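You operate a simulated robot arm through the tools that you are given. There is no shell and no other tool. Be economical: measure what you need, move in short steps, check, and stop when the job is done.

The job below is to be done with a simulated two-armed robot. You get a single attempt, and the scene is never put back.

JOB
Put the card labelled "56" from the table on the top of the bench. Pick up the pestle with one hand, pass it to the other hand and put it on the stool. Shut the right shutter. The order is free. Set down upright: card.

The check looks at the end state, three seconds after you hand in, the way a careful person would. Anything else that was tipped, shoved, dropped, spilled or broken makes it a failure.

ROBOT AND FRAMES
Two 7-joint arms with two-finger grippers on one trunk, on a base that drives. Base frame: it is fixed to the floor where the robot stands at the start and does not move with it; the origin is under the middle of the robot, x ahead of it, y to its left, z up. Lengths are in m, angles in degrees, forces in N, time in s.
The left shoulder is at the start at [0.051, 0.175, 1.177], the right one opposite. With the tool pointing down near the work surface each hand reaches from about 0.1 to 0.84 m from the robot's upright axis, wherever it stands, measured 20 degrees to its own side. Places, roughly: pestle [0.25, -1.5, 1.75]; right shutter [3.2, 5, 1.6]; stool (12x12 cm) [1.04, -0.9, 1.2]; top of the bench [4, 1.4, 0.8]. Payload 2.94 kg a hand.
The tool frame of a hand sits at the grasp point between the pads (the TCP): z along the fingers, y along the line on which they close. The tips reach 0.03 m beyond it. The gripper opens to 0.138 m. The gripper's body begins 0.109 m behind the TCP.
Orientation is told as [roll, pitch, yaw] about the base's x, y, z axes, in that order, counted from this pose: with the fingers straight down and closing along the base's y, the tool's x points along the base's -x, its y along +y and its z along -z.

CONTROLS
- The arms move only by the tool move_arm. It takes "left_motion", "right_motion" or both (then of equal length, played together; a hand with none holds still); each is a list of rows, each a list of 7 numbers: the turn, a rotation vector about the tool's x, y, z in degrees, then the shift along the tool's x, y, z in m, then the opening, from 0 (shut) to 1 (fully open). In form: [[wx, wy, wz, tx, ty, tz, gripper], ...]. A call has 1 to 10 rows; each row is the pose to reach, as a shift and turn from the pose commanded when the call began, along the tool's axes at that moment. Rows are played at 5 a second. More than 0.05 m and 8.6 degrees between two rows, or a gripper value outside its range, and nothing of the call is played. Where a pose cannot be reached the arm comes as near as it can. A force on the tool above 40 N (or 10 N above the force at the start of the call, whichever is more), or a blocked arm, ends the call early, and 0.2 s more pass. The fingers move at their own pace and stop on an object; they squeeze with about 22 N. The grip force told is the motor's: it shows also when the fingers shut on nothing. Time passes only in rows, and 0.2 s behind the last, so rows that repeat a pose let the fingers close. The reply holds the time, the measured pose of the TCP, the force on the tool along the base axes, the opening and the grip force, in the units named above and with some noise, with the torque about the TCP (base axes, N m) and any sound that the robot's microphone picked up, and new pictures: "pictures" is both (left out), scene, wrist or none (wrist: the cameras of the hands that moved).
- Cameras (640 x 400 px; columns grow to the right, rows downward): "scene" is now at [0.1137, 0.0189, 1.6424]; the picture's right is [0.25, -0.97, 0.00], its down [-0.82, -0.21, -0.54] and it looks along [0.52, 0.13, -0.84] (base axes); focal length 272 px, centre (320, 200). "left" rides on the left gripper at [0.071, -0.019, -0.146] in its tool frame; the picture's right is [0.26, 0.96, 0.00], its down [-0.85, 0.23, -0.48] and it looks along [-0.46, 0.12, 0.88] (tool axes); focal length 280 px, centre (320, 200). "right" rides on the right gripper at [0.071, 0.019, -0.146] in its tool frame; the picture's right is [-0.26, 0.97, 0.00], its down [-0.85, -0.23, -0.48] and it looks along [-0.46, -0.12, 0.88] (tool axes); focal length 280 px, centre (320, 200). There is no depth. A picture from a camera that has moved, and an enlarged one, comes with that camera's place and axes in the base frame and with its lens.
- move_column(by): slides the trunk up (or, below 0, down) by that many m; the arms and the scene camera ride with it, the base frame stays. It gives what a move gives, with no picture.
- steer(legs): drives the robot by 1 to 6 legs, each [ahead, turn to the left] in m and degrees, along the robot's own axes; the way and the turn of a leg run together, so that a leg with both is an arc; at most 1.5 m and 180 degrees a leg. The arms and the cameras ride along, it lands a little off, and it stops where it bumps. It gives what a move gives, and a new picture of the scene camera.
- turn_head(pan, tilt): turns the head with the scene camera to pan (to the left, within 120 degrees either way) and tilt (down, from -29 to 69), counted from straight ahead of the robot. It gives what a move gives, and a new picture of the scene camera.
- inspect(camera, box): a new picture of the part [left, top, right, bottom] of that camera's present view, enlarged. No time passes.
- finish_job(): hands the job in; it is judged then, once.

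Work in short steps. Places have to be worked out from the pictures, the camera data and where the tool is seen: move nearer, look again, correct. Check each grasp and each placing, and mend what went wrong. You have 165 turns and 260 pictures in all, those below and enlarged ones among them. Open the grippers and draw the arms clear of the work before you hand the job in, unless the task says otherwise; then end with one line.

The tools are called by a JSON object that holds its "fn" and its "kwargs". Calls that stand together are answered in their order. move_arm: Moves the arms, as the interface text tells. Its arguments: {"type":"object","properties":{"left_motion":{"type":"array","items":{"type":"array","items":{"type":"number"}}},"right_motion":{"type":"array","items":{"type":"array","items":{"type":"number"}}},"pictures":{"type":"string","enum":["both","scene","wrist","none"]}},"required":[]} The other tools are called the same way: move_column (by) slides the trunk up or down; steer (legs) drives the base; turn_head (pan, tilt) turns the head that bears the scene camera; inspect (camera, box) takes an enlarged picture of a part of a camera's view; finish_job () hands the job in.

At the start:

```text
time_s: 0.0
left_tcp_pos: [0.5047, 0.4951, 1.0762]
left_tcp_rot: [0.0, -0.1, 0.2]
left_contact_force: [-0.6, -0.1, -0.1]
left_torque: [0.0, -0.03, -0.02]
left_gripper_width: 0.1381
left_grip_force: 0.1
right_tcp_pos: [0.6235, -0.0868, 1.0105]
right_tcp_rot: [0.0, 0.1, 0.1]
right_contact_force: [-0.3, -0.9, 0.4]
right_torque: [0.03, 0.03, 0.02]
right_gripper_width: 0.1384
right_grip_force: 0.1
trunk travel left (down, up): [-0.35, 0.384]
robot x, y, heading: [0.0017, 0.0022, 0.1]
head pan, tilt: [14.2, 57.6]
```

scene: 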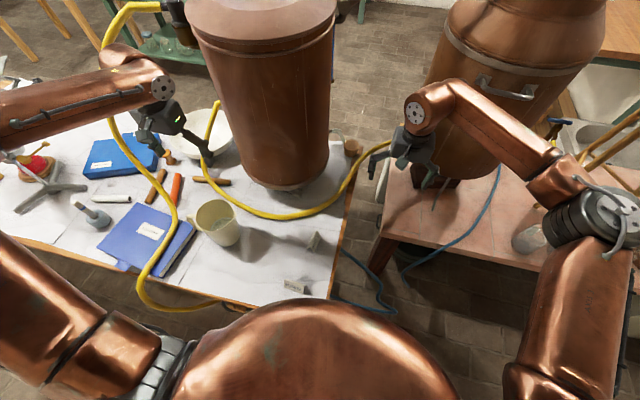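
right: 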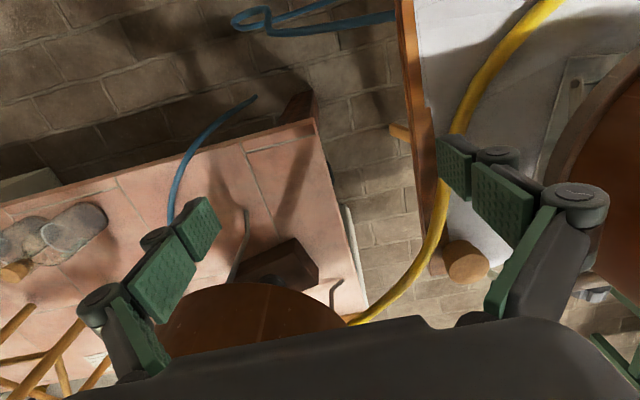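
left: 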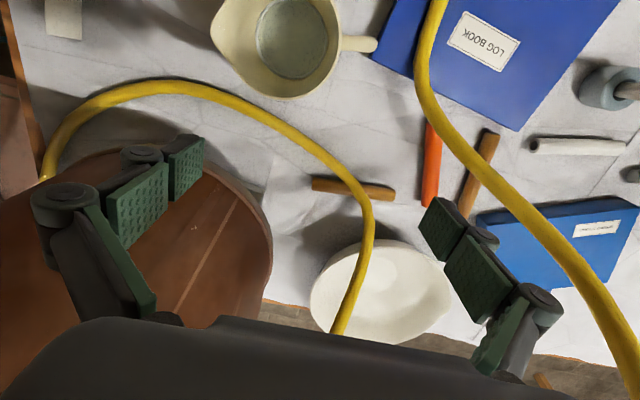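

The table is ahead, with small cards near its right edge. I enlarge that part to read them.

{"fn": "inspect", "kwargs": {"camera": "scene", "box": [240, 200, 380, 310]}}

{"fn": "turn_head", "kwargs": {"pan": 0, "tilt": 15}}

{"fn": "turn_head", "kwargs": {"pan": -70, "tilt": 15}}

{"fn": "turn_head", "kwargs": {"pan": 60, "tilt": 15}}

```text
3.64 times, centred on (310, 255) of scene
camera zoom: at [0.1137, 0.0189, 1.6424], right [0.25, -0.97, 0.0], down [-0.82, -0.21, -0.54], along [0.52, 0.13, -0.84], focal length 989 px, centre (356, 0)
```

zoom: 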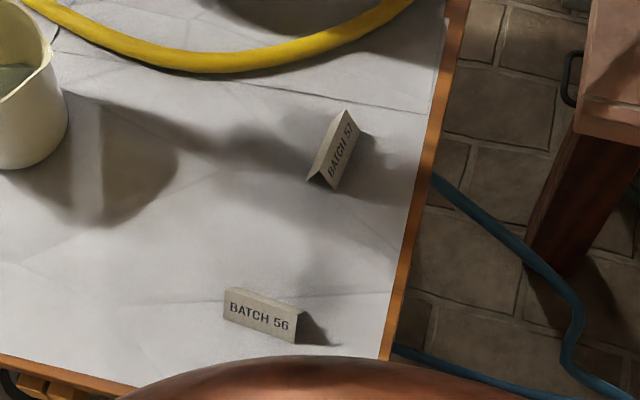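

```text
time_s: 1.1
left_tcp_pos: [0.5048, 0.4959, 1.0771]
left_tcp_rot: [0.1, -0.1, 0.2]
left_contact_force: [0.3, -0.5, 0.2]
left_torque: [0.01, 0.0, 0.04]
left_gripper_width: 0.138
left_grip_force: 0.0
right_tcp_pos: [0.6248, -0.0843, 1.0101]
right_tcp_rot: [0.0, 0.0, 0.0]
right_contact_force: [0.2, 0.5, 0.1]
right_torque: [0.03, -0.03, -0.04]
right_gripper_width: 0.138
right_grip_force: 0.0
trunk travel left (down, up): [-0.35, 0.384]
robot x, y, heading: [-0.0015, 0.0009, -0.0]
head pan, tilt: [0.0, 15.0]
camera scene: at [0.1399, 0.002, 1.7057], right [0.0, -1.0, 0.0], down [-0.26, 0.0, -0.97], along [0.97, 0.0, -0.26], focal length 272 px, centre (320, 200)
```

scene: 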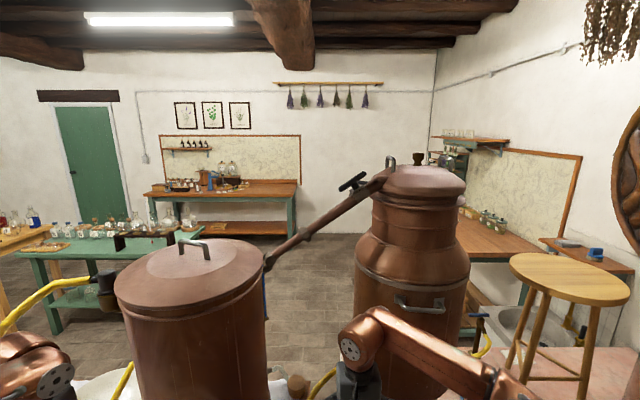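

```text
time_s: 2.5
left_tcp_pos: [0.5045, 0.4953, 1.0765]
left_tcp_rot: [0.0, -0.1, 0.2]
left_contact_force: [0.1, -0.3, -0.1]
left_torque: [0.02, -0.01, -0.02]
left_gripper_width: 0.138
left_grip_force: 0.1
right_tcp_pos: [0.624, -0.0845, 1.0091]
right_tcp_rot: [0.0, 0.1, 0.0]
right_contact_force: [-1.0, 0.0, 0.6]
right_torque: [0.0, -0.01, -0.01]
right_gripper_width: 0.1381
right_grip_force: 0.1
trunk travel left (down, up): [-0.35, 0.384]
robot x, y, heading: [0.0014, 0.0007, -0.0]
head pan, tilt: [-70.0, 15.0]
camera scene: at [0.0785, -0.0858, 1.7058], right [-0.94, -0.34, 0.0], down [-0.09, 0.24, -0.97], along [0.33, -0.91, -0.26], focal length 272 px, centre (320, 200)
```

scene: 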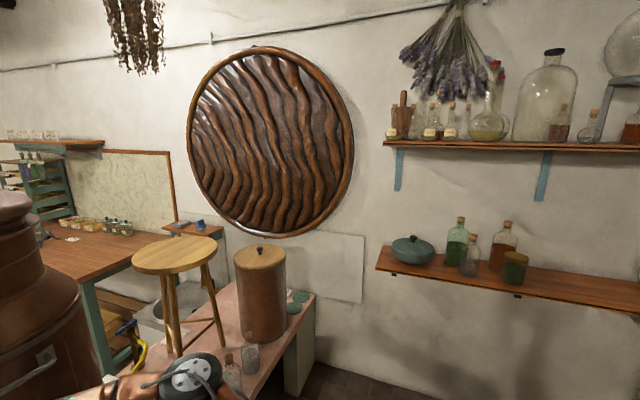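

```text
time_s: 4.6
left_tcp_pos: [0.5042, 0.4945, 1.0773]
left_tcp_rot: [0.0, -0.1, 0.0]
left_contact_force: [-0.1, -0.6, -0.1]
left_torque: [0.0, 0.02, -0.01]
left_gripper_width: 0.1378
left_grip_force: 0.0
right_tcp_pos: [0.6236, -0.0843, 1.0106]
right_tcp_rot: [-0.1, 0.0, 0.0]
right_contact_force: [-0.4, -0.7, 0.4]
right_torque: [0.01, -0.03, 0.0]
right_gripper_width: 0.138
right_grip_force: 0.1
trunk travel left (down, up): [-0.35, 0.384]
robot x, y, heading: [-0.0001, -0.0045, 0.1]
head pan, tilt: [60.0, 15.0]
camera scene: at [0.0933, 0.0828, 1.7058], right [0.87, -0.5, 0.0], down [-0.13, -0.22, -0.97], along [0.48, 0.84, -0.26], focal length 272 px, centre (320, 200)
```

scene: 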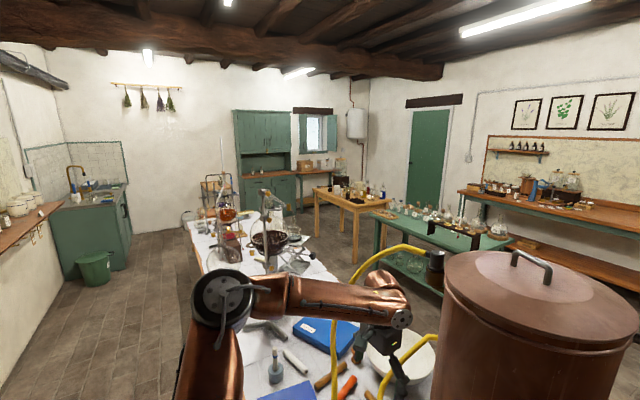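

Card 56 is around (0.31, 0.15, 0.78) on the table with its ridge along y. I do the pestle first, so I look at the shelf and stool, and check the space behind me.

{"fn": "turn_head", "kwargs": {"pan": -110, "tilt": 20}}

{"fn": "turn_head", "kwargs": {"pan": -82, "tilt": 0}}

{"fn": "inspect", "kwargs": {"camera": "scene", "box": [240, 120, 440, 245]}}

{"fn": "turn_head", "kwargs": {"pan": -45, "tilt": 45}}

{"fn": "turn_head", "kwargs": {"pan": -100, "tilt": 55}}

```text
time_s: 7.2
left_tcp_pos: [0.5047, 0.4959, 1.077]
left_tcp_rot: [0.1, -0.1, 0.2]
left_contact_force: [0.8, 1.0, -0.7]
left_torque: [-0.01, 0.02, -0.01]
left_gripper_width: 0.138
left_grip_force: 0.0
right_tcp_pos: [0.6231, -0.0832, 1.0106]
right_tcp_rot: [0.0, 0.1, 0.0]
right_contact_force: [-0.9, 1.2, -0.6]
right_torque: [0.01, 0.02, 0.01]
right_gripper_width: 0.1378
right_grip_force: 0.2
trunk travel left (down, up): [-0.35, 0.384]
robot x, y, heading: [0.001, 0.0004, -0.1]
head pan, tilt: [-110.0, 20.0]
camera scene: at [0.0147, -0.0856, 1.6977], right [-0.94, 0.34, 0.0], down [0.12, 0.32, -0.94], along [-0.32, -0.88, -0.34], focal length 272 px, centre (320, 200)
```

scene: 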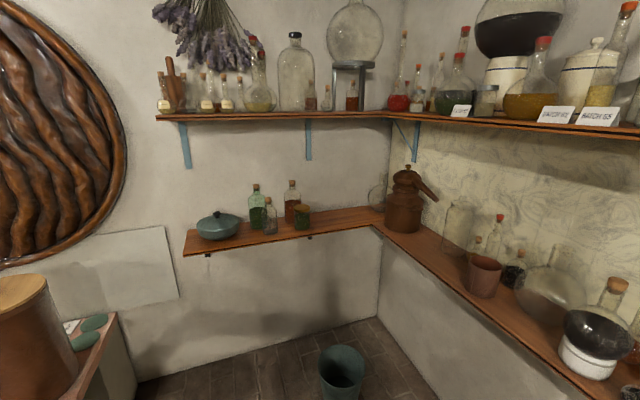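

```text
time_s: 8.1
left_tcp_pos: [0.5051, 0.4947, 1.0776]
left_tcp_rot: [0.0, -0.2, 0.1]
left_contact_force: [-0.4, -0.4, 0.0]
left_torque: [0.0, 0.02, -0.01]
left_gripper_width: 0.1379
left_grip_force: 0.1
right_tcp_pos: [0.6242, -0.0855, 1.0101]
right_tcp_rot: [0.0, 0.0, 0.0]
right_contact_force: [0.2, -0.1, 0.3]
right_torque: [-0.01, -0.01, -0.03]
right_gripper_width: 0.1382
right_grip_force: 0.0
trunk travel left (down, up): [-0.35, 0.384]
robot x, y, heading: [0.0012, 0.0002, 0.0]
head pan, tilt: [-82.0, 0.0]
camera scene: at [0.059, -0.0873, 1.7299], right [-0.99, -0.14, 0.0], down [0.0, 0.0, -1.0], along [0.14, -0.99, 0.0], focal length 272 px, centre (320, 200)
```

scene: 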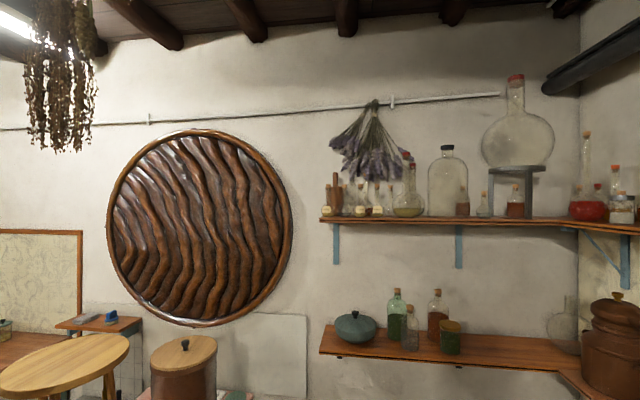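

```text
3.20 times, centred on (340, 182) of scene
camera zoom: at [0.059, -0.0873, 1.7299], right [-0.99, -0.14, 0.0], down [0.0, 0.0, -1.0], along [0.14, -0.99, 0.0], focal length 870 px, centre (256, 256)
```

zoom: 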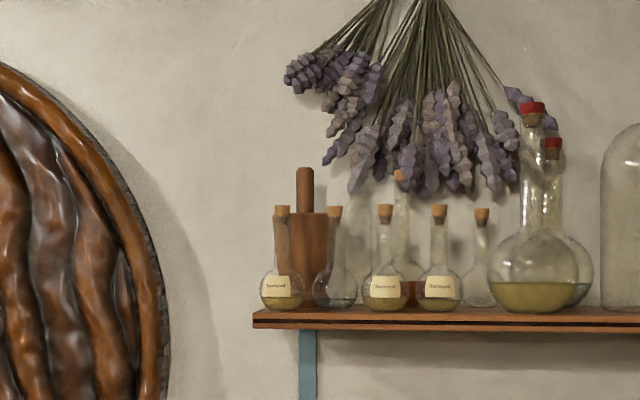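

```text
time_s: 9.2
left_tcp_pos: [0.504, 0.4947, 1.0771]
left_tcp_rot: [0.0, -0.1, 0.2]
left_contact_force: [-0.2, -0.2, 0.6]
left_torque: [0.01, 0.02, 0.04]
left_gripper_width: 0.1383
left_grip_force: 0.0
right_tcp_pos: [0.6242, -0.0841, 1.0095]
right_tcp_rot: [0.0, 0.0, -0.1]
right_contact_force: [0.5, 0.0, 0.4]
right_torque: [0.0, 0.04, -0.01]
right_gripper_width: 0.1378
right_grip_force: 0.0
trunk travel left (down, up): [-0.35, 0.384]
robot x, y, heading: [0.0028, -0.0021, 0.2]
head pan, tilt: [-45.0, 45.0]
camera scene: at [0.104, -0.0557, 1.6591], right [-0.71, -0.71, 0.0], down [-0.5, 0.5, -0.71], along [0.5, -0.5, -0.71], focal length 272 px, centre (320, 200)
```

scene: 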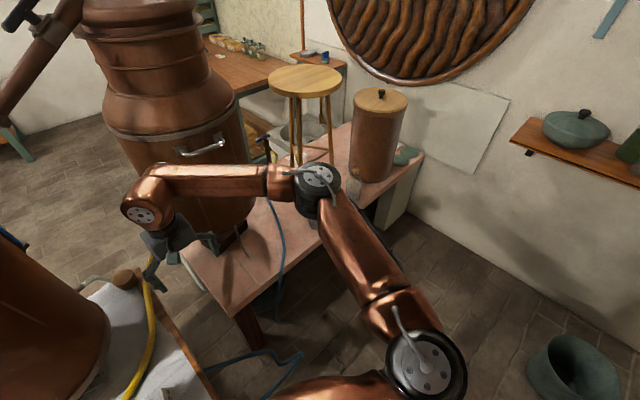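

```text
time_s: 10.5
left_tcp_pos: [0.5054, 0.4945, 1.0773]
left_tcp_rot: [0.0, -0.2, 0.1]
left_contact_force: [0.3, 0.0, 0.3]
left_torque: [-0.02, -0.02, -0.02]
left_gripper_width: 0.1381
left_grip_force: 0.0
right_tcp_pos: [0.6244, -0.0859, 1.0102]
right_tcp_rot: [0.0, 0.0, -0.1]
right_contact_force: [-0.5, -0.3, 0.5]
right_torque: [-0.02, 0.01, 0.03]
right_gripper_width: 0.1381
right_grip_force: 0.1
trunk travel left (down, up): [-0.35, 0.384]
robot x, y, heading: [-0.003, 0.0016, -0.0]
head pan, tilt: [-100.0, 55.0]
camera scene: at [0.034, -0.0691, 1.6456], right [-0.98, 0.17, 0.0], down [0.14, 0.81, -0.57], along [-0.1, -0.57, -0.82], focal length 272 px, centre (320, 200)
```

scene: 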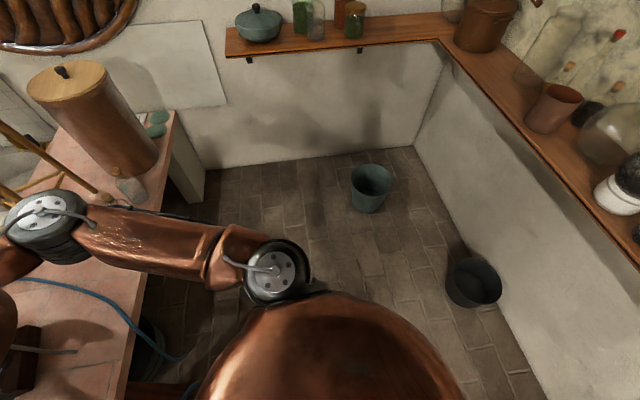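

The pestle stands upright behind small flasks on the upper shelf, with its thin handle showing above them at about (0.2, -1.5, 1.84). Before I move the arms back I check how the yellow hose runs near the left arm, and whether the space behind me is free.

{"fn": "turn_head", "kwargs": {"pan": 45, "tilt": 45}}

{"fn": "turn_head", "kwargs": {"pan": 120, "tilt": 35}}

```text
time_s: 12.8
left_tcp_pos: [0.5037, 0.4955, 1.0769]
left_tcp_rot: [0.1, -0.1, 0.0]
left_contact_force: [0.3, 0.3, 0.8]
left_torque: [0.02, -0.01, -0.03]
left_gripper_width: 0.138
left_grip_force: 0.2
right_tcp_pos: [0.6249, -0.0839, 1.0091]
right_tcp_rot: [0.0, 0.0, 0.0]
right_contact_force: [-1.2, 0.0, 0.2]
right_torque: [0.0, 0.01, 0.02]
right_gripper_width: 0.1378
right_grip_force: 0.2
trunk travel left (down, up): [-0.35, 0.384]
robot x, y, heading: [0.0, 0.0028, -0.3]
head pan, tilt: [45.0, 45.0]
camera scene: at [0.104, 0.0594, 1.659], right [0.71, -0.71, 0.0], down [-0.5, -0.5, -0.71], along [0.5, 0.5, -0.71], focal length 272 px, centre (320, 200)
```

scene: 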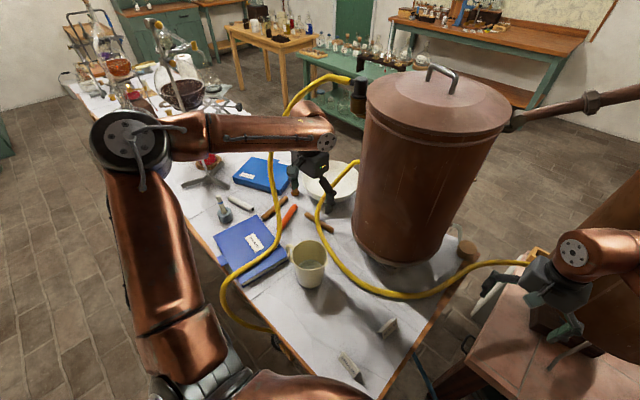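

```text
time_s: 14.2
left_tcp_pos: [0.5045, 0.4946, 1.076]
left_tcp_rot: [0.1, -0.1, 0.2]
left_contact_force: [0.4, 0.4, -0.3]
left_torque: [-0.01, -0.01, 0.0]
left_gripper_width: 0.1379
left_grip_force: 0.0
right_tcp_pos: [0.6244, -0.0842, 1.0102]
right_tcp_rot: [0.0, 0.0, -0.1]
right_contact_force: [0.0, 0.5, 0.9]
right_torque: [0.03, -0.01, -0.02]
right_gripper_width: 0.138
right_grip_force: 0.1
trunk travel left (down, up): [-0.35, 0.384]
robot x, y, heading: [-0.0028, 0.001, -0.1]
head pan, tilt: [120.0, 35.0]
camera scene: at [0.0025, 0.0782, 1.6738], right [0.87, 0.5, 0.0], down [0.29, -0.5, -0.82], along [-0.41, 0.71, -0.57], focal length 272 px, centre (320, 200)
```

scene: 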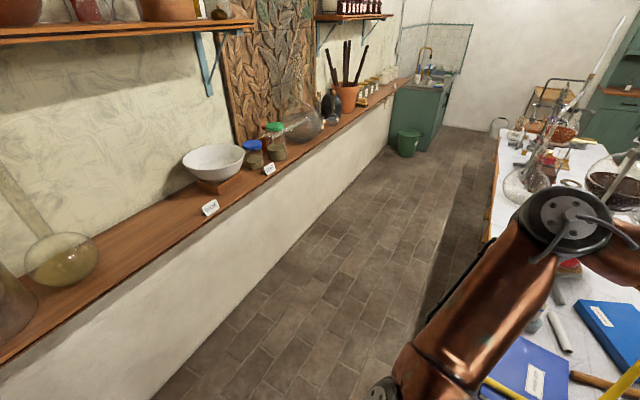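

The hose lies beyond and below the left forearm, and the aisle behind me is free to about x = -0.95. I back straight out.

{"fn": "steer", "kwargs": {"legs": [[-0.35, 0]]}}

{"fn": "move_column", "kwargs": {"by": 0.3}}

{"fn": "move_arm", "kwargs": {"left_motion": [[0, 0, 0, 0.04, 0, 0, 1], [0, 0, 0, 0.08, 0, 0, 1], [0, 0, 0, 0.12, 0, 0, 1], [0, 0, 0, 0.16, -0.02, 0, 1], [0, 0, 0, 0.2, -0.04, 0, 1]], "right_motion": [[0, 0, 0, 0.045, -0.03, 0, 1], [0, 0, 0, 0.09, -0.06, 0, 1], [0, 0, 0, 0.135, -0.09, 0, 1], [0, 0, 0, 0.18, -0.12, 0, 1], [0, 0, 0, 0.22, -0.15, 0, 1]], "pictures": "none"}}

```text
time_s: 16.5
left_tcp_pos: [0.1466, 0.4987, 1.0778]
left_tcp_rot: [-0.1, -0.2, 0.8]
left_contact_force: [-0.7, -0.1, -0.4]
left_torque: [-0.02, -0.06, -0.02]
left_gripper_width: 0.138
left_grip_force: 0.0
right_tcp_pos: [0.2715, -0.0813, 1.0103]
right_tcp_rot: [0.1, 0.0, 0.5]
right_contact_force: [0.6, 0.1, -0.4]
right_torque: [-0.04, -0.03, -0.01]
right_gripper_width: 0.1381
right_grip_force: 0.0
trunk travel left (down, up): [-0.35, 0.384]
robot x, y, heading: [-0.3521, 0.0002, 0.5]
head pan, tilt: [120.0, 35.0]
camera scene: at [-0.3517, 0.0767, 1.6738], right [0.86, 0.51, 0.0], down [0.29, -0.49, -0.82], along [-0.42, 0.71, -0.57], focal length 272 px, centre (320, 200)
```

scene: 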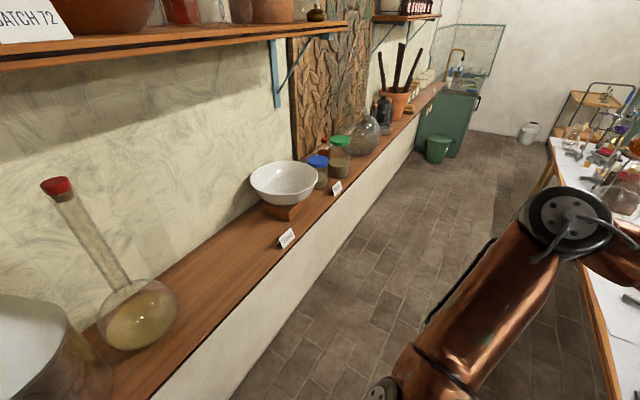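

```text
time_s: 19.5
left_tcp_pos: [0.1482, 0.4991, 1.3761]
left_tcp_rot: [0.1, -0.2, 0.7]
left_contact_force: [-0.4, -0.7, 0.1]
left_torque: [-0.05, -0.02, 0.02]
left_gripper_width: 0.138
left_grip_force: 0.1
right_tcp_pos: [0.2739, -0.0805, 1.31]
right_tcp_rot: [0.0, 0.1, 0.5]
right_contact_force: [0.3, -0.4, 0.1]
right_torque: [-0.06, -0.01, -0.01]
right_gripper_width: 0.1379
right_grip_force: 0.0
trunk travel left (down, up): [-0.65, 0.084]
robot x, y, heading: [-0.3523, 0.0007, 0.5]
head pan, tilt: [120.0, 35.0]
```

```text
refused: row 1 steps farther than a row can; nothing moved
```

The row was a little too long, so I tuck the hands in with smaller steps.

{"fn": "move_arm", "kwargs": {"left_motion": [[0, 0, 0, 0.04, 0, 0, 1], [0, 0, 0, 0.08, 0, 0, 1], [0, 0, 0, 0.12, 0, 0, 1], [0, 0, 0, 0.16, -0.02, 0, 1], [0, 0, 0, 0.2, -0.04, 0, 1], [0, 0, 0, 0.2, -0.04, 0, 1]], "right_motion": [[0, 0, 0, 0.04, -0.02, 0, 1], [0, 0, 0, 0.08, -0.04, 0, 1], [0, 0, 0, 0.12, -0.06, 0, 1], [0, 0, 0, 0.16, -0.08, 0, 1], [0, 0, 0, 0.2, -0.1, 0, 1], [0, 0, 0, 0.24, -0.12, 0, 1]], "pictures": "none"}}

{"fn": "turn_head", "kwargs": {"pan": -60, "tilt": 50}}

```text
time_s: 20.9
left_tcp_pos: [-0.0508, 0.4557, 1.3769]
left_tcp_rot: [-0.1, -0.1, 0.7]
left_contact_force: [0.1, 0.8, 0.9]
left_torque: [-0.01, 0.0, 0.0]
left_gripper_width: 0.1378
left_grip_force: 0.0
right_tcp_pos: [0.0338, -0.2022, 1.3118]
right_tcp_rot: [0.0, 0.1, 0.5]
right_contact_force: [-0.7, 0.6, 0.6]
right_torque: [0.0, -0.02, 0.02]
right_gripper_width: 0.1379
right_grip_force: 0.0
trunk travel left (down, up): [-0.65, 0.084]
robot x, y, heading: [-0.3533, -0.0039, 0.8]
head pan, tilt: [120.0, 35.0]
```

```text
time_s: 23.6
left_tcp_pos: [-0.0502, 0.4555, 1.3772]
left_tcp_rot: [0.0, -0.1, 0.6]
left_contact_force: [-0.1, -0.6, 0.1]
left_torque: [-0.01, 0.02, -0.02]
left_gripper_width: 0.1382
left_grip_force: 0.0
right_tcp_pos: [0.0355, -0.2015, 1.3113]
right_tcp_rot: [0.0, -0.1, 0.4]
right_contact_force: [0.1, 0.0, 0.8]
right_torque: [0.02, 0.02, 0.01]
right_gripper_width: 0.1381
right_grip_force: 0.0
trunk travel left (down, up): [-0.65, 0.084]
robot x, y, heading: [-0.3524, -0.0017, 0.5]
head pan, tilt: [-60.0, 50.0]
camera scene: at [-0.332, -0.0663, 1.9521], right [-0.86, -0.51, 0.0], down [-0.39, 0.66, -0.64], along [0.33, -0.55, -0.77], focal length 272 px, centre (320, 200)
```

scene: 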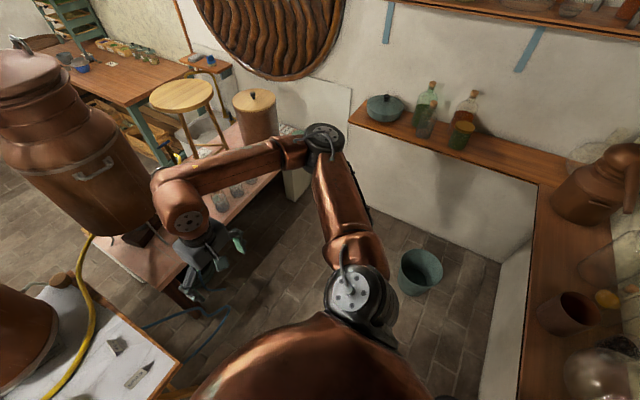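

The elbows stick out about 0.6 m, so I leave in a forward right arc to keep away from the rear shelves.

{"fn": "steer", "kwargs": {"legs": [[0.4, -45], [0.4, -45]]}}

{"fn": "turn_head", "kwargs": {"pan": 0, "tilt": 25}}

{"fn": "turn_head", "kwargs": {"pan": 50, "tilt": 50}}

```text
time_s: 28.2
left_tcp_pos: [0.6056, -0.8209, 1.3785]
left_tcp_rot: [0.0, -0.2, -90.5]
left_contact_force: [-0.1, 0.2, 0.3]
left_torque: [0.01, -0.01, 0.03]
left_gripper_width: 0.1377
left_grip_force: 0.1
right_tcp_pos: [-0.0524, -0.8926, 1.3101]
right_tcp_rot: [-0.1, 0.0, -90.7]
right_contact_force: [0.1, 0.0, 0.8]
right_torque: [0.03, 0.0, 0.02]
right_gripper_width: 0.1381
right_grip_force: 0.0
trunk travel left (down, up): [-0.65, 0.084]
robot x, y, heading: [0.157, -0.5096, -90.6]
head pan, tilt: [-60.0, 50.0]
camera scene: at [0.0875, -0.529, 1.9521], right [-0.49, 0.87, 0.0], down [0.67, 0.38, -0.64], along [-0.56, -0.32, -0.77], focal length 272 px, centre (320, 200)
```

scene: 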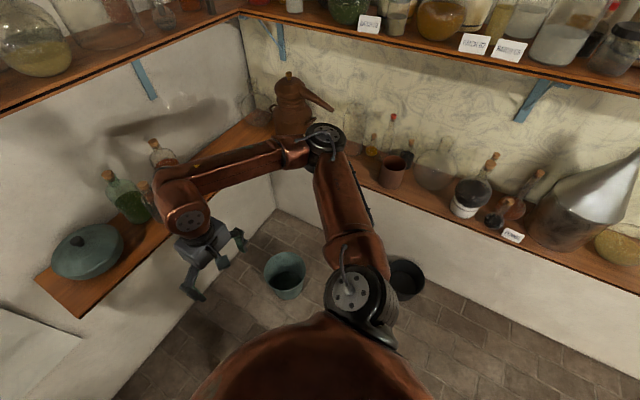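

```text
time_s: 29.5
left_tcp_pos: [0.607, -0.8229, 1.3784]
left_tcp_rot: [0.0, -0.1, -90.5]
left_contact_force: [0.1, 0.3, -0.7]
left_torque: [-0.02, 0.03, -0.01]
left_gripper_width: 0.138
left_grip_force: 0.1
right_tcp_pos: [-0.0533, -0.8942, 1.3108]
right_tcp_rot: [-0.1, 0.0, -90.7]
right_contact_force: [0.2, -0.9, -1.0]
right_torque: [0.0, 0.0, 0.01]
right_gripper_width: 0.1381
right_grip_force: 0.0
trunk travel left (down, up): [-0.65, 0.084]
robot x, y, heading: [0.1562, -0.5112, -90.4]
head pan, tilt: [0.0, 25.0]
camera scene: at [0.1544, -0.5832, 1.9895], right [-1.0, 0.01, 0.0], down [0.0, 0.42, -0.91], along [-0.01, -0.91, -0.42], focal length 272 px, centre (320, 200)
```

scene: 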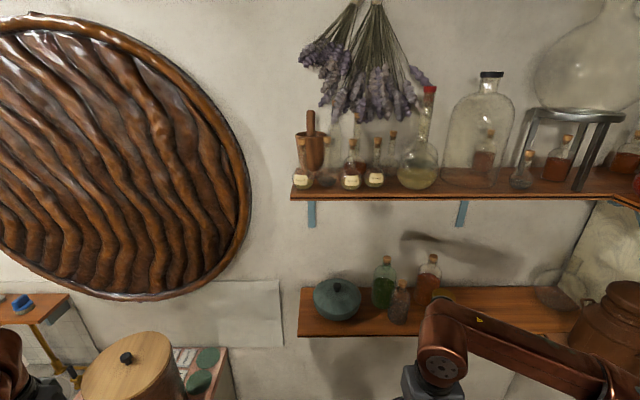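

```text
time_s: 30.7
left_tcp_pos: [0.6066, -0.8217, 1.3776]
left_tcp_rot: [0.1, -0.1, -90.6]
left_contact_force: [0.1, -0.3, -0.4]
left_torque: [-0.01, 0.02, -0.01]
left_gripper_width: 0.1378
left_grip_force: 0.0
right_tcp_pos: [-0.0528, -0.8928, 1.3106]
right_tcp_rot: [0.0, 0.1, -90.6]
right_contact_force: [0.7, 0.8, -0.5]
right_torque: [0.0, 0.0, 0.02]
right_gripper_width: 0.1383
right_grip_force: 0.1
trunk travel left (down, up): [-0.65, 0.084]
robot x, y, heading: [0.1563, -0.5128, -90.5]
head pan, tilt: [50.0, 50.0]
camera scene: at [0.2141, -0.5408, 1.9521], right [-0.65, -0.76, 0.0], down [-0.58, 0.5, -0.64], along [0.49, -0.42, -0.77], focal length 272 px, centre (320, 200)
```

scene: 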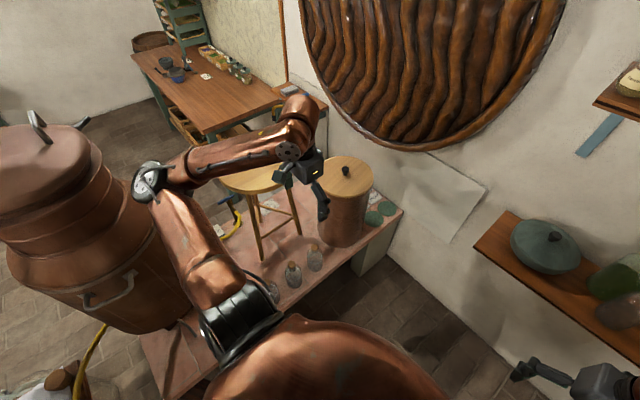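

I enlarge the pestle from this nearer and higher view, since it may be sitting in a cup.

{"fn": "turn_head", "kwargs": {"pan": 0, "tilt": 25}}

{"fn": "inspect", "kwargs": {"camera": "scene", "box": [270, 90, 400, 210]}}

```text
time_s: 31.9
left_tcp_pos: [0.6071, -0.8207, 1.3767]
left_tcp_rot: [0.0, -0.1, -90.6]
left_contact_force: [0.4, 0.1, 0.6]
left_torque: [-0.01, -0.02, -0.02]
left_gripper_width: 0.1382
left_grip_force: 0.0
right_tcp_pos: [-0.0522, -0.8926, 1.3102]
right_tcp_rot: [0.0, 0.0, -90.6]
right_contact_force: [0.4, 0.0, 0.6]
right_torque: [-0.02, 0.01, -0.02]
right_gripper_width: 0.1378
right_grip_force: 0.2
trunk travel left (down, up): [-0.65, 0.084]
robot x, y, heading: [0.1539, -0.5115, -90.5]
head pan, tilt: [0.0, 25.0]
camera scene: at [0.155, -0.5831, 1.9895], right [-1.0, 0.01, 0.0], down [0.0, 0.42, -0.91], along [-0.01, -0.91, -0.42], focal length 272 px, centre (320, 200)
```

scene: 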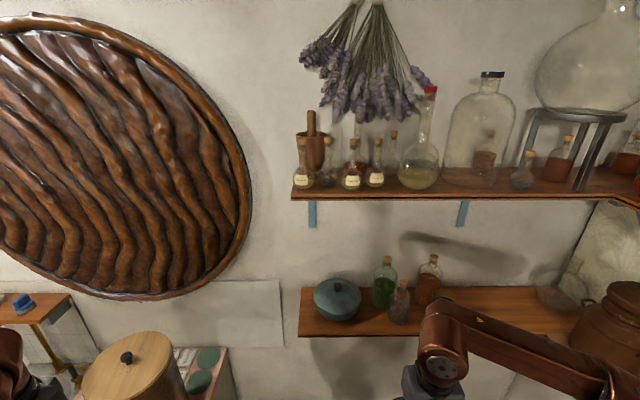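

```text
3.33 times, centred on (335, 150) of scene
camera zoom: at [0.155, -0.5831, 1.9895], right [-1.0, 0.01, 0.0], down [0.0, 0.42, -0.91], along [-0.01, -0.91, -0.42], focal length 907 px, centre (270, 367)
```

zoom: 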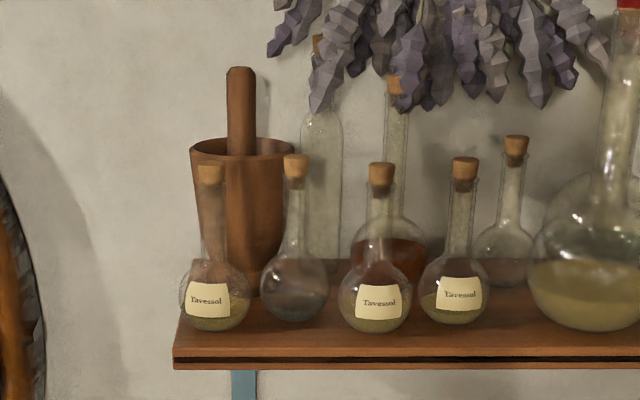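

The pestle's thin handle sticks out of a wooden mortar: handle top at about (0.18, -1.555, 1.876), rim at about z 1.80, flask corks in front at about 1.81. The lavender hangs close on its right. I drive nearer and raise the trunk fully.

{"fn": "steer", "kwargs": {"legs": [[0.32, 0]]}}

{"fn": "move_column", "kwargs": {"by": 0.083}}

```text
time_s: 34.0
left_tcp_pos: [0.6025, -1.143, 1.3775]
left_tcp_rot: [0.0, -0.1, -90.7]
left_contact_force: [-0.3, 0.0, -0.2]
left_torque: [-0.05, -0.03, 0.01]
left_gripper_width: 0.138
left_grip_force: 0.1
right_tcp_pos: [-0.0565, -1.2124, 1.3103]
right_tcp_rot: [0.1, 0.1, -90.8]
right_contact_force: [0.6, 0.1, -0.9]
right_torque: [0.05, -0.03, -0.04]
right_gripper_width: 0.1381
right_grip_force: 0.1
trunk travel left (down, up): [-0.65, 0.084]
robot x, y, heading: [0.1544, -0.8335, -90.5]
head pan, tilt: [0.0, 25.0]
camera scene: at [0.152, -0.9035, 1.9895], right [-1.0, 0.01, 0.0], down [0.0, 0.42, -0.91], along [-0.01, -0.91, -0.42], focal length 272 px, centre (320, 200)
```

scene: 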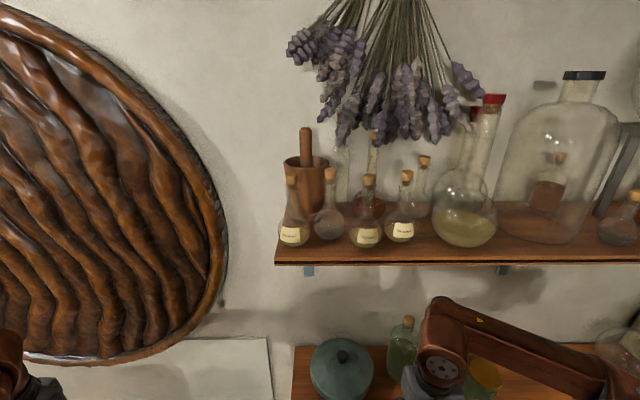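

```text
time_s: 35.2
left_tcp_pos: [0.6029, -1.1443, 1.4609]
left_tcp_rot: [0.0, -0.1, -90.8]
left_contact_force: [0.0, 0.3, 0.8]
left_torque: [0.01, 0.01, 0.0]
left_gripper_width: 0.1379
left_grip_force: 0.1
right_tcp_pos: [-0.056, -1.2132, 1.3916]
right_tcp_rot: [-0.1, 0.1, -90.8]
right_contact_force: [-0.1, 0.0, 0.0]
right_torque: [-0.02, -0.02, -0.01]
right_gripper_width: 0.1379
right_grip_force: 0.1
trunk travel left (down, up): [-0.733, 0.001]
robot x, y, heading: [0.1529, -0.83, -90.5]
head pan, tilt: [0.0, 25.0]
```

I enlarge the mortar area again from here for a finer fix on the handle.

{"fn": "inspect", "kwargs": {"camera": "scene", "box": [250, 100, 410, 270]}}

```text
2.35 times, centred on (330, 185) of scene
camera zoom: at [0.152, -0.9021, 2.0722], right [-1.0, 0.01, 0.0], down [0.0, 0.42, -0.91], along [-0.01, -0.91, -0.42], focal length 640 px, centre (296, 235)
```

zoom: 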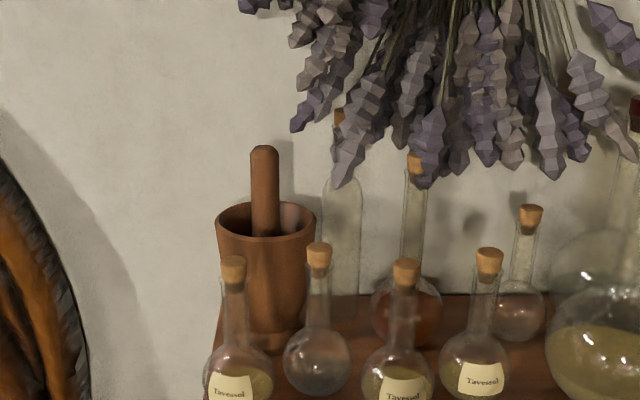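

The handle top is fixed at about (0.179, -1.547, 1.875). I raise the left hand and turn it to a 45 degree forward-down pose, gripper half open.

{"fn": "move_arm", "kwargs": {"left_motion": [[0.84, -6.4, 2.0, 0, -0.018, -0.043, 0.8], [1.7, -12.8, 4.1, 0, -0.036, -0.086, 0.6], [2.5, -19.2, 6.1, 0, -0.054, -0.129, 0.5], [3.4, -25.5, 8.1, 0, -0.072, -0.172, 0.5], [4.2, -31.9, 10.1, 0, -0.09, -0.215, 0.5], [5.1, -38.3, 12.2, 0, -0.108, -0.258, 0.5], [5.9, -44.7, 14.2, 0, -0.126, -0.3, 0.5], [5.9, -44.7, 14.2, 0, -0.126, -0.3, 0.5]], "pictures": "both"}}

```text
time_s: 37.0
left_tcp_pos: [0.4752, -1.1385, 1.7598]
left_tcp_rot: [0.1, -45.1, -105.8]
left_contact_force: [-0.3, 0.7, -1.1]
left_torque: [-0.03, -0.02, -0.02]
left_gripper_width: 0.069
left_grip_force: 0.0
right_tcp_pos: [-0.0565, -1.2134, 1.3927]
right_tcp_rot: [0.0, 0.2, -90.8]
right_contact_force: [1.0, 0.4, -0.4]
right_torque: [0.01, 0.01, 0.01]
right_gripper_width: 0.1381
right_grip_force: 0.0
trunk travel left (down, up): [-0.733, 0.001]
robot x, y, heading: [0.151, -0.8289, -90.6]
head pan, tilt: [0.0, 25.0]
camera scene: at [0.1525, -0.902, 2.0723], right [-1.0, 0.01, 0.0], down [0.0, 0.42, -0.91], along [-0.01, -0.91, -0.42], focal length 272 px, centre (320, 200)
camera left: at [0.4963, -0.9854, 1.8113], right [0.98, -0.08, -0.18], down [0.15, -0.31, 0.94], along [-0.14, -0.95, -0.3], focal length 280 px, centre (320, 200)
```

scene: 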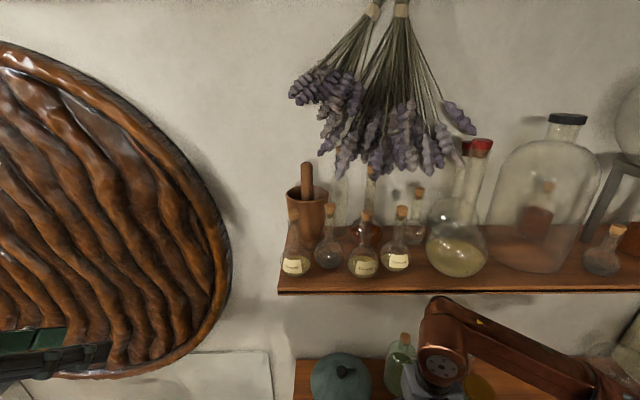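
left: 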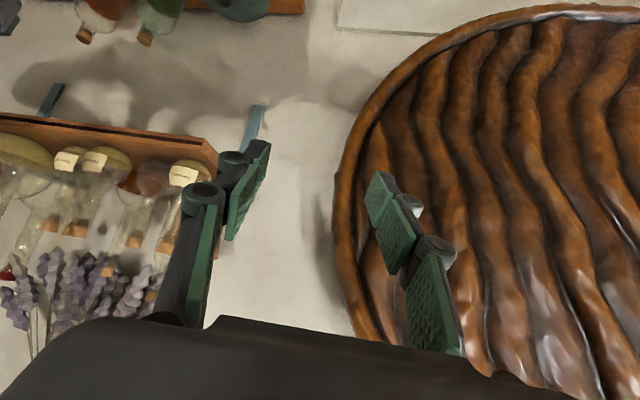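

I go to the standoff point above and in front of the handle.

{"fn": "move_arm", "kwargs": {"left_motion": [[0, 0, 0, -0.04, -0.0174, 0.0129, 0.5], [0, 0, 0, -0.08, -0.0347, 0.0258, 0.5], [0, 0, 0, -0.12, -0.052, 0.0386, 0.5], [0, 0, 0, -0.16, -0.0694, 0.0515, 0.5], [0, 0, 0, -0.2, -0.0868, 0.0644, 0.5], [0, 0, 0, -0.24, -0.1041, 0.0773, 0.5], [0, 0, 0, -0.28, -0.1215, 0.0902, 0.5], [0, 0, 0, -0.32, -0.1388, 0.103, 0.5], [0, 0, 0, -0.36, -0.156, 0.1159, 0.5], [0, 0, 0, -0.4, -0.1735, 0.1288, 0.5]], "pictures": "both"}}

```text
time_s: 39.2
left_tcp_pos: [0.3083, -1.338, 1.8797]
left_tcp_rot: [0.0, -45.2, -105.8]
left_contact_force: [0.4, -0.4, 0.2]
left_torque: [0.01, -0.01, -0.03]
left_gripper_width: 0.0689
left_grip_force: 0.1
left hand out of reach, approached as far as the arm can: row 7, 8, 9, 10
right_tcp_pos: [-0.0549, -1.2127, 1.3938]
right_tcp_rot: [-0.1, 0.2, -90.8]
right_contact_force: [-0.5, 0.4, 0.4]
right_torque: [0.01, 0.01, -0.01]
right_gripper_width: 0.1382
right_grip_force: 0.0
trunk travel left (down, up): [-0.733, 0.001]
robot x, y, heading: [0.1549, -0.8325, -90.7]
head pan, tilt: [0.0, 25.0]
camera scene: at [0.1524, -0.9026, 2.0723], right [-1.0, 0.01, 0.0], down [0.0, 0.42, -0.91], along [-0.01, -0.91, -0.42], focal length 272 px, centre (320, 200)
camera left: at [0.3293, -1.1842, 1.9315], right [0.98, -0.08, -0.19], down [0.15, -0.32, 0.94], along [-0.14, -0.95, -0.3], focal length 280 px, centre (320, 200)
```

scene: 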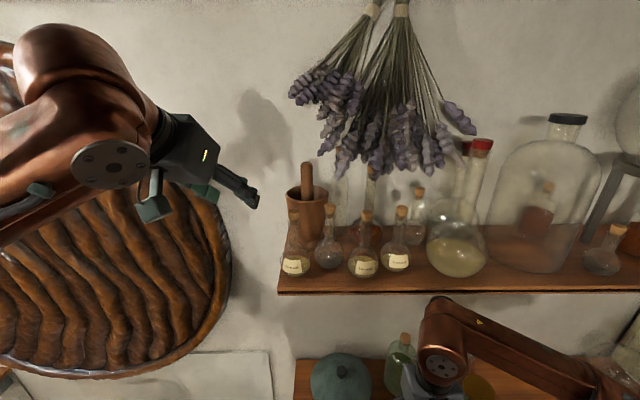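
left: 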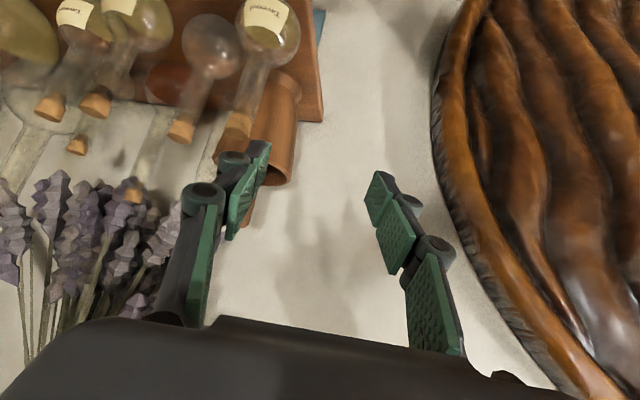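

The arm ran out of reach here. I draw the left hand back and level it to 20 degrees down, pull the right hand in, then drive nearer.

{"fn": "move_arm", "kwargs": {"left_motion": [[0, 5, 0, 0.03, -0.01, -0.03, 0.5], [0, 0, 0, 0.06, -0.02, -0.06, 0.5], [0, -6, 0, 0.09, -0.03, -0.09, 0.5], [0, -12, 0, 0.12, -0.04, -0.12, 0.5], [0, -18, 0, 0.136, -0.05, -0.136, 0.5], [0, -25, 0, 0.136, -0.05, -0.136, 0.5]], "right_motion": [[0, 0, 0, 0.03, 0, 0, 1], [0, 0, 0, 0.06, 0, 0, 1], [0, 0, 0, 0.09, 0, 0, 1], [0, 0, 0, 0.12, 0, 0, 1], [0, 0, 0, 0.12, 0, 0, 1], [0, 0, 0, 0.12, 0, 0, 1]], "pictures": "none"}}

```text
time_s: 40.6
left_tcp_pos: [0.3129, -1.138, 1.8834]
left_tcp_rot: [0.1, -70.1, -105.7]
left_contact_force: [0.0, 0.2, -0.9]
left_torque: [-0.01, 0.0, -0.03]
left_gripper_width: 0.0689
left_grip_force: 0.0
right_tcp_pos: [-0.0509, -1.0928, 1.3948]
right_tcp_rot: [0.1, 0.1, -90.9]
right_contact_force: [0.2, -0.3, -0.6]
right_torque: [0.02, 0.05, 0.0]
right_gripper_width: 0.1381
right_grip_force: 0.0
trunk travel left (down, up): [-0.733, 0.001]
robot x, y, heading: [0.153, -0.8337, -90.6]
head pan, tilt: [0.0, 25.0]
```

Now I drive ahead 0.2 m.

{"fn": "steer", "kwargs": {"legs": [[0.2, 0]]}}

{"fn": "turn_head", "kwargs": {"pan": 0, "tilt": 35}}

{"fn": "inspect", "kwargs": {"camera": "scene", "box": [240, 60, 400, 200]}}

```text
time_s: 42.1
left_tcp_pos: [0.3092, -1.3136, 1.884]
left_tcp_rot: [0.4, -70.1, -106.0]
left_contact_force: [-0.4, -0.4, 0.2]
left_torque: [-0.06, 0.02, -0.05]
left_gripper_width: 0.069
left_grip_force: 0.0
right_tcp_pos: [-0.0557, -1.261, 1.3943]
right_tcp_rot: [-0.2, -0.5, -89.2]
right_contact_force: [0.3, -0.5, -0.7]
right_torque: [-0.01, -0.02, 0.01]
right_gripper_width: 0.1379
right_grip_force: 0.0
trunk travel left (down, up): [-0.733, 0.001]
robot x, y, heading: [0.154, -1.0094, -90.8]
head pan, tilt: [0.0, 25.0]
stopped in leg 1: the robot was blocked; the commanded pose is now the measured one
camera scene: at [0.1484, -1.0746, 2.0727], right [-1.0, 0.01, 0.0], down [0.01, 0.42, -0.91], along [-0.01, -0.91, -0.42], focal length 272 px, centre (320, 200)
```

scene: 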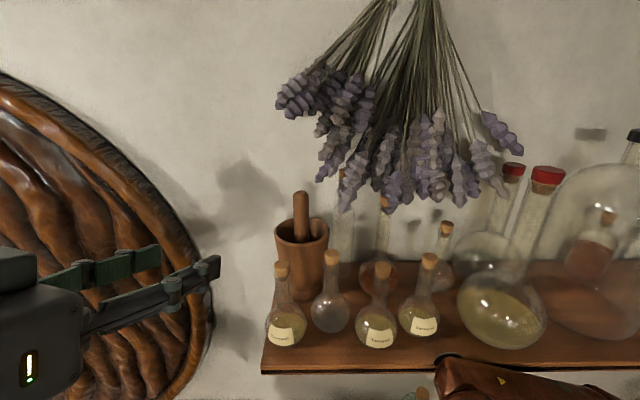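

```text
time_s: 42.9
left_tcp_pos: [0.3098, -1.3104, 1.8841]
left_tcp_rot: [0.3, -70.2, -106.0]
left_contact_force: [0.5, -0.4, 0.5]
left_torque: [-0.03, 0.01, -0.01]
left_gripper_width: 0.069
left_grip_force: 0.0
right_tcp_pos: [-0.0558, -1.261, 1.3946]
right_tcp_rot: [-0.2, -0.5, -89.4]
right_contact_force: [1.0, 0.8, 0.3]
right_torque: [0.02, -0.02, 0.02]
right_gripper_width: 0.138
right_grip_force: 0.1
trunk travel left (down, up): [-0.733, 0.001]
robot x, y, heading: [0.1519, -1.013, -90.8]
head pan, tilt: [0.0, 35.0]
camera scene: at [0.1485, -1.0691, 2.057], right [-1.0, 0.01, 0.0], down [0.01, 0.57, -0.82], along [-0.01, -0.82, -0.57], focal length 272 px, centre (320, 200)
```

scene: 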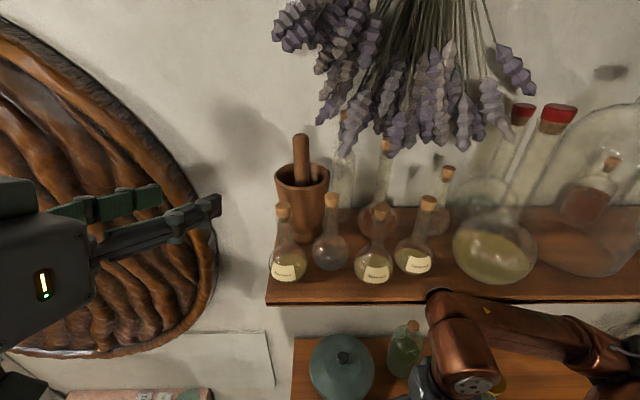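

```text
2.86 times, centred on (320, 130) of scene
camera zoom: at [0.1485, -1.0691, 2.057], right [-1.0, 0.01, 0.0], down [0.01, 0.57, -0.82], along [-0.01, -0.82, -0.57], focal length 777 px, centre (320, 400)
```

zoom: 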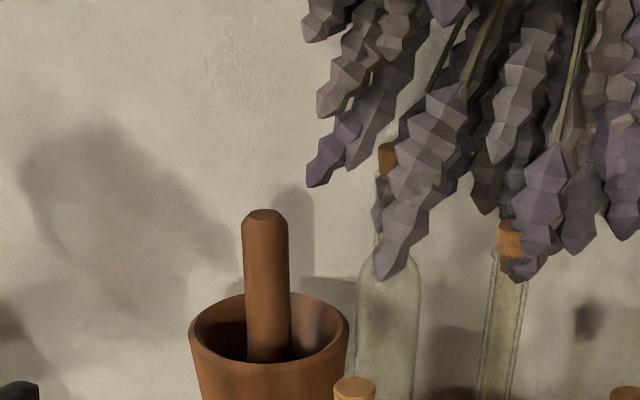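

The robot was blocked, probably by the right forearm touching the shelf edge. I ease back 0.04 m and look there.

{"fn": "steer", "kwargs": {"legs": [[-0.04, 0]]}}

{"fn": "turn_head", "kwargs": {"pan": -40, "tilt": 45}}

```text
time_s: 43.8
left_tcp_pos: [0.3118, -1.293, 1.8803]
left_tcp_rot: [-0.3, -69.5, -105.4]
left_contact_force: [-0.8, -2.2, -0.1]
left_torque: [0.04, 0.02, -0.02]
left_gripper_width: 0.0688
left_grip_force: 0.0
right_tcp_pos: [-0.0536, -1.2373, 1.3909]
right_tcp_rot: [-0.2, 0.3, -89.5]
right_contact_force: [-0.1, -1.4, -1.1]
right_torque: [0.15, 0.0, 0.0]
right_gripper_width: 0.1381
right_grip_force: 0.2
trunk travel left (down, up): [-0.733, 0.001]
robot x, y, heading: [0.1524, -0.9747, -90.8]
head pan, tilt: [0.0, 35.0]
camera scene: at [0.1505, -1.0516, 2.0563], right [-1.0, 0.01, 0.0], down [0.01, 0.58, -0.82], along [-0.01, -0.82, -0.58], focal length 272 px, centre (320, 200)
```

scene: 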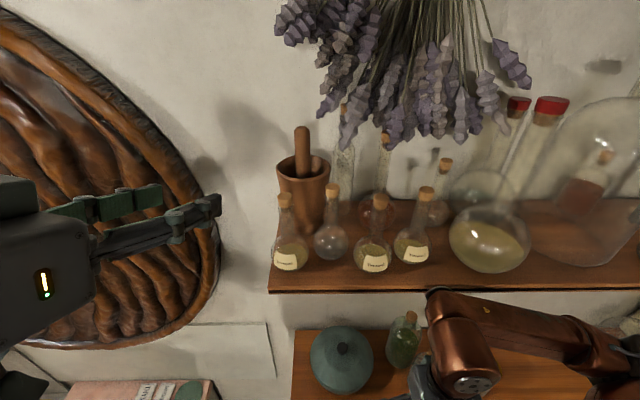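

```text
time_s: 44.8
left_tcp_pos: [0.3122, -1.285, 1.8821]
left_tcp_rot: [-0.1, -69.8, -105.4]
left_contact_force: [0.2, -0.6, 0.5]
left_torque: [0.01, 0.01, 0.03]
left_gripper_width: 0.0689
left_grip_force: 0.1
right_tcp_pos: [-0.0545, -1.2308, 1.3932]
right_tcp_rot: [-0.3, 0.0, -89.5]
right_contact_force: [0.1, 0.6, -0.4]
right_torque: [0.06, 0.01, 0.0]
right_gripper_width: 0.138
right_grip_force: 0.1
trunk travel left (down, up): [-0.733, 0.001]
robot x, y, heading: [0.1505, -0.9725, -90.6]
head pan, tilt: [-40.0, 45.0]
camera scene: at [0.0985, -1.0163, 2.0418], right [-0.76, 0.65, 0.0], down [0.46, 0.54, -0.71], along [-0.46, -0.54, -0.71], focal length 272 px, centre (320, 200)
```

scene: 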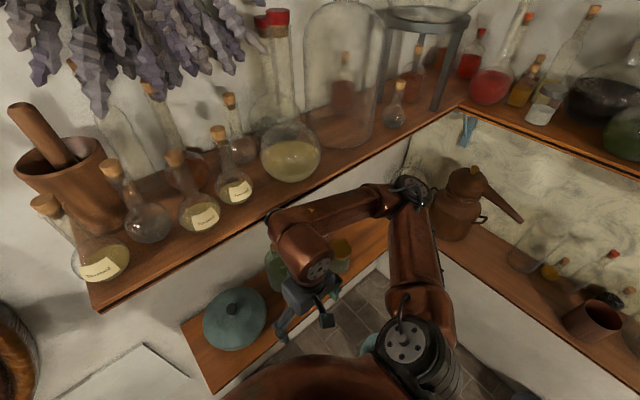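

The right wrist sits right under the shelf edge, and nothing looks moved. I pull the right hand in and down to get clear.

{"fn": "move_arm", "kwargs": {"right_motion": [[0, 0, 0, 0.03, 0, 0.03, 1], [0, 0, 0, 0.06, 0, 0.06, 1], [0, 0, 0, 0.08, 0, 0.1, 1], [0, 0, 0, 0.08, 0, 0.15, 1]], "pictures": "scene"}}

```text
time_s: 45.8
left_tcp_pos: [0.3102, -1.283, 1.8805]
left_tcp_rot: [0.0, -69.8, -105.6]
left_contact_force: [-0.5, -0.6, -0.3]
left_torque: [-0.01, -0.03, 0.02]
left_gripper_width: 0.0692
left_grip_force: 0.1
right_tcp_pos: [-0.0686, -1.2183, 1.2504]
right_tcp_rot: [-0.2, -0.1, -89.5]
right_contact_force: [-0.9, 1.3, -2.2]
right_torque: [-0.07, -0.05, 0.02]
right_gripper_width: 0.1374
right_grip_force: 0.0
right hand out of reach, approached as far as the arm can: row 1, 2, 3, 4
trunk travel left (down, up): [-0.733, 0.001]
robot x, y, heading: [0.1543, -0.9719, -90.9]
head pan, tilt: [-40.0, 45.0]
camera scene: at [0.0967, -1.0139, 2.0413], right [-0.76, 0.65, 0.0], down [0.46, 0.54, -0.71], along [-0.46, -0.54, -0.71], focal length 272 px, centre (320, 200)
```

scene: 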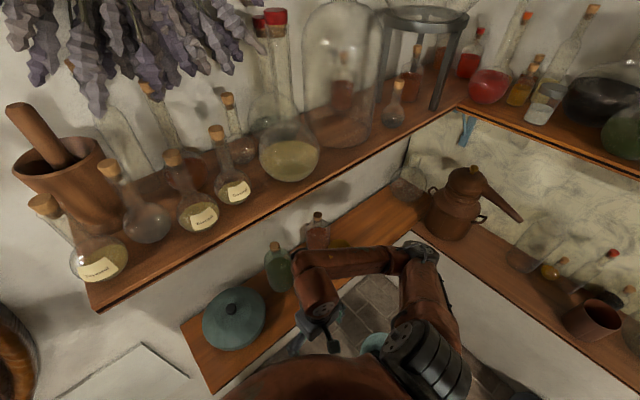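

The right arm is now well below the shelf edge. I drive 0.05 m ahead and look.

{"fn": "steer", "kwargs": {"legs": [[0.05, 0]]}}

{"fn": "turn_head", "kwargs": {"pan": 15, "tilt": 35}}

```text
time_s: 46.8
left_tcp_pos: [0.3115, -1.3099, 1.887]
left_tcp_rot: [0.6, -70.8, -106.3]
left_contact_force: [-0.3, 2.0, 0.5]
left_torque: [-0.01, 0.0, 0.07]
left_gripper_width: 0.0691
left_grip_force: 0.1
right_tcp_pos: [-0.0675, -1.2514, 1.2549]
right_tcp_rot: [-0.3, -0.6, -89.5]
right_contact_force: [0.7, 1.5, 0.6]
right_torque: [-0.16, 0.02, -0.01]
right_gripper_width: 0.1382
right_grip_force: 0.0
trunk travel left (down, up): [-0.733, 0.001]
robot x, y, heading: [0.156, -1.0248, -90.8]
head pan, tilt: [-40.0, 45.0]
camera scene: at [0.0991, -1.0466, 2.0421], right [-0.76, 0.65, -0.01], down [0.46, 0.53, -0.71], along [-0.46, -0.54, -0.7], focal length 272 px, centre (320, 200)
```

scene: 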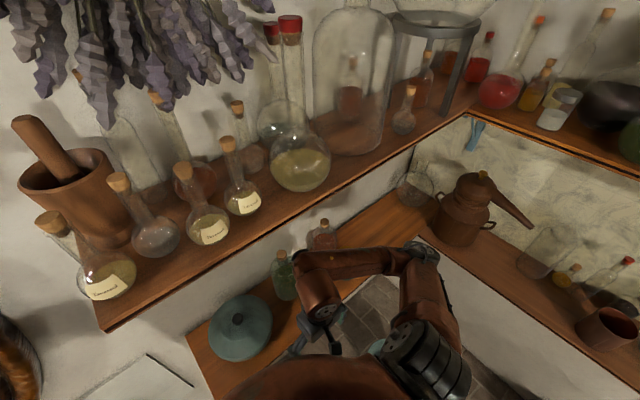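

```text
time_s: 48.0
left_tcp_pos: [0.3106, -1.3201, 1.885]
left_tcp_rot: [0.5, -70.5, -106.2]
left_contact_force: [0.1, 0.4, -0.5]
left_torque: [-0.01, 0.0, 0.01]
left_gripper_width: 0.0686
left_grip_force: 0.0
right_tcp_pos: [-0.0672, -1.258, 1.2523]
right_tcp_rot: [-0.4, -0.2, -89.5]
right_contact_force: [0.2, 0.0, 0.4]
right_torque: [-0.09, -0.01, -0.03]
right_gripper_width: 0.138
right_grip_force: 0.0
trunk travel left (down, up): [-0.733, 0.001]
robot x, y, heading: [0.1528, -1.0246, -90.5]
head pan, tilt: [15.0, 35.0]
camera scene: at [0.173, -1.0821, 2.0568], right [-0.97, -0.25, 0.0], down [-0.14, 0.55, -0.82], along [0.2, -0.8, -0.57], focal length 272 px, centre (320, 200)
```

scene: 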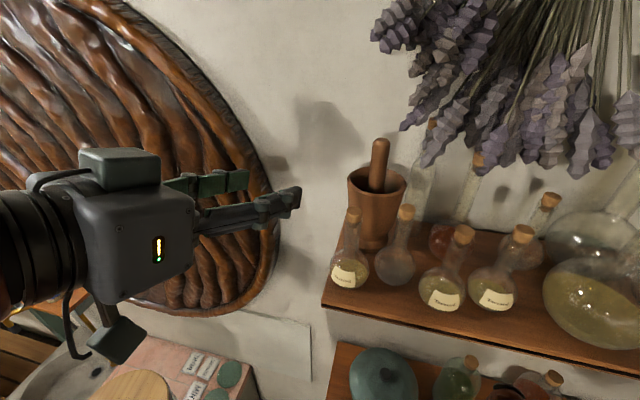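

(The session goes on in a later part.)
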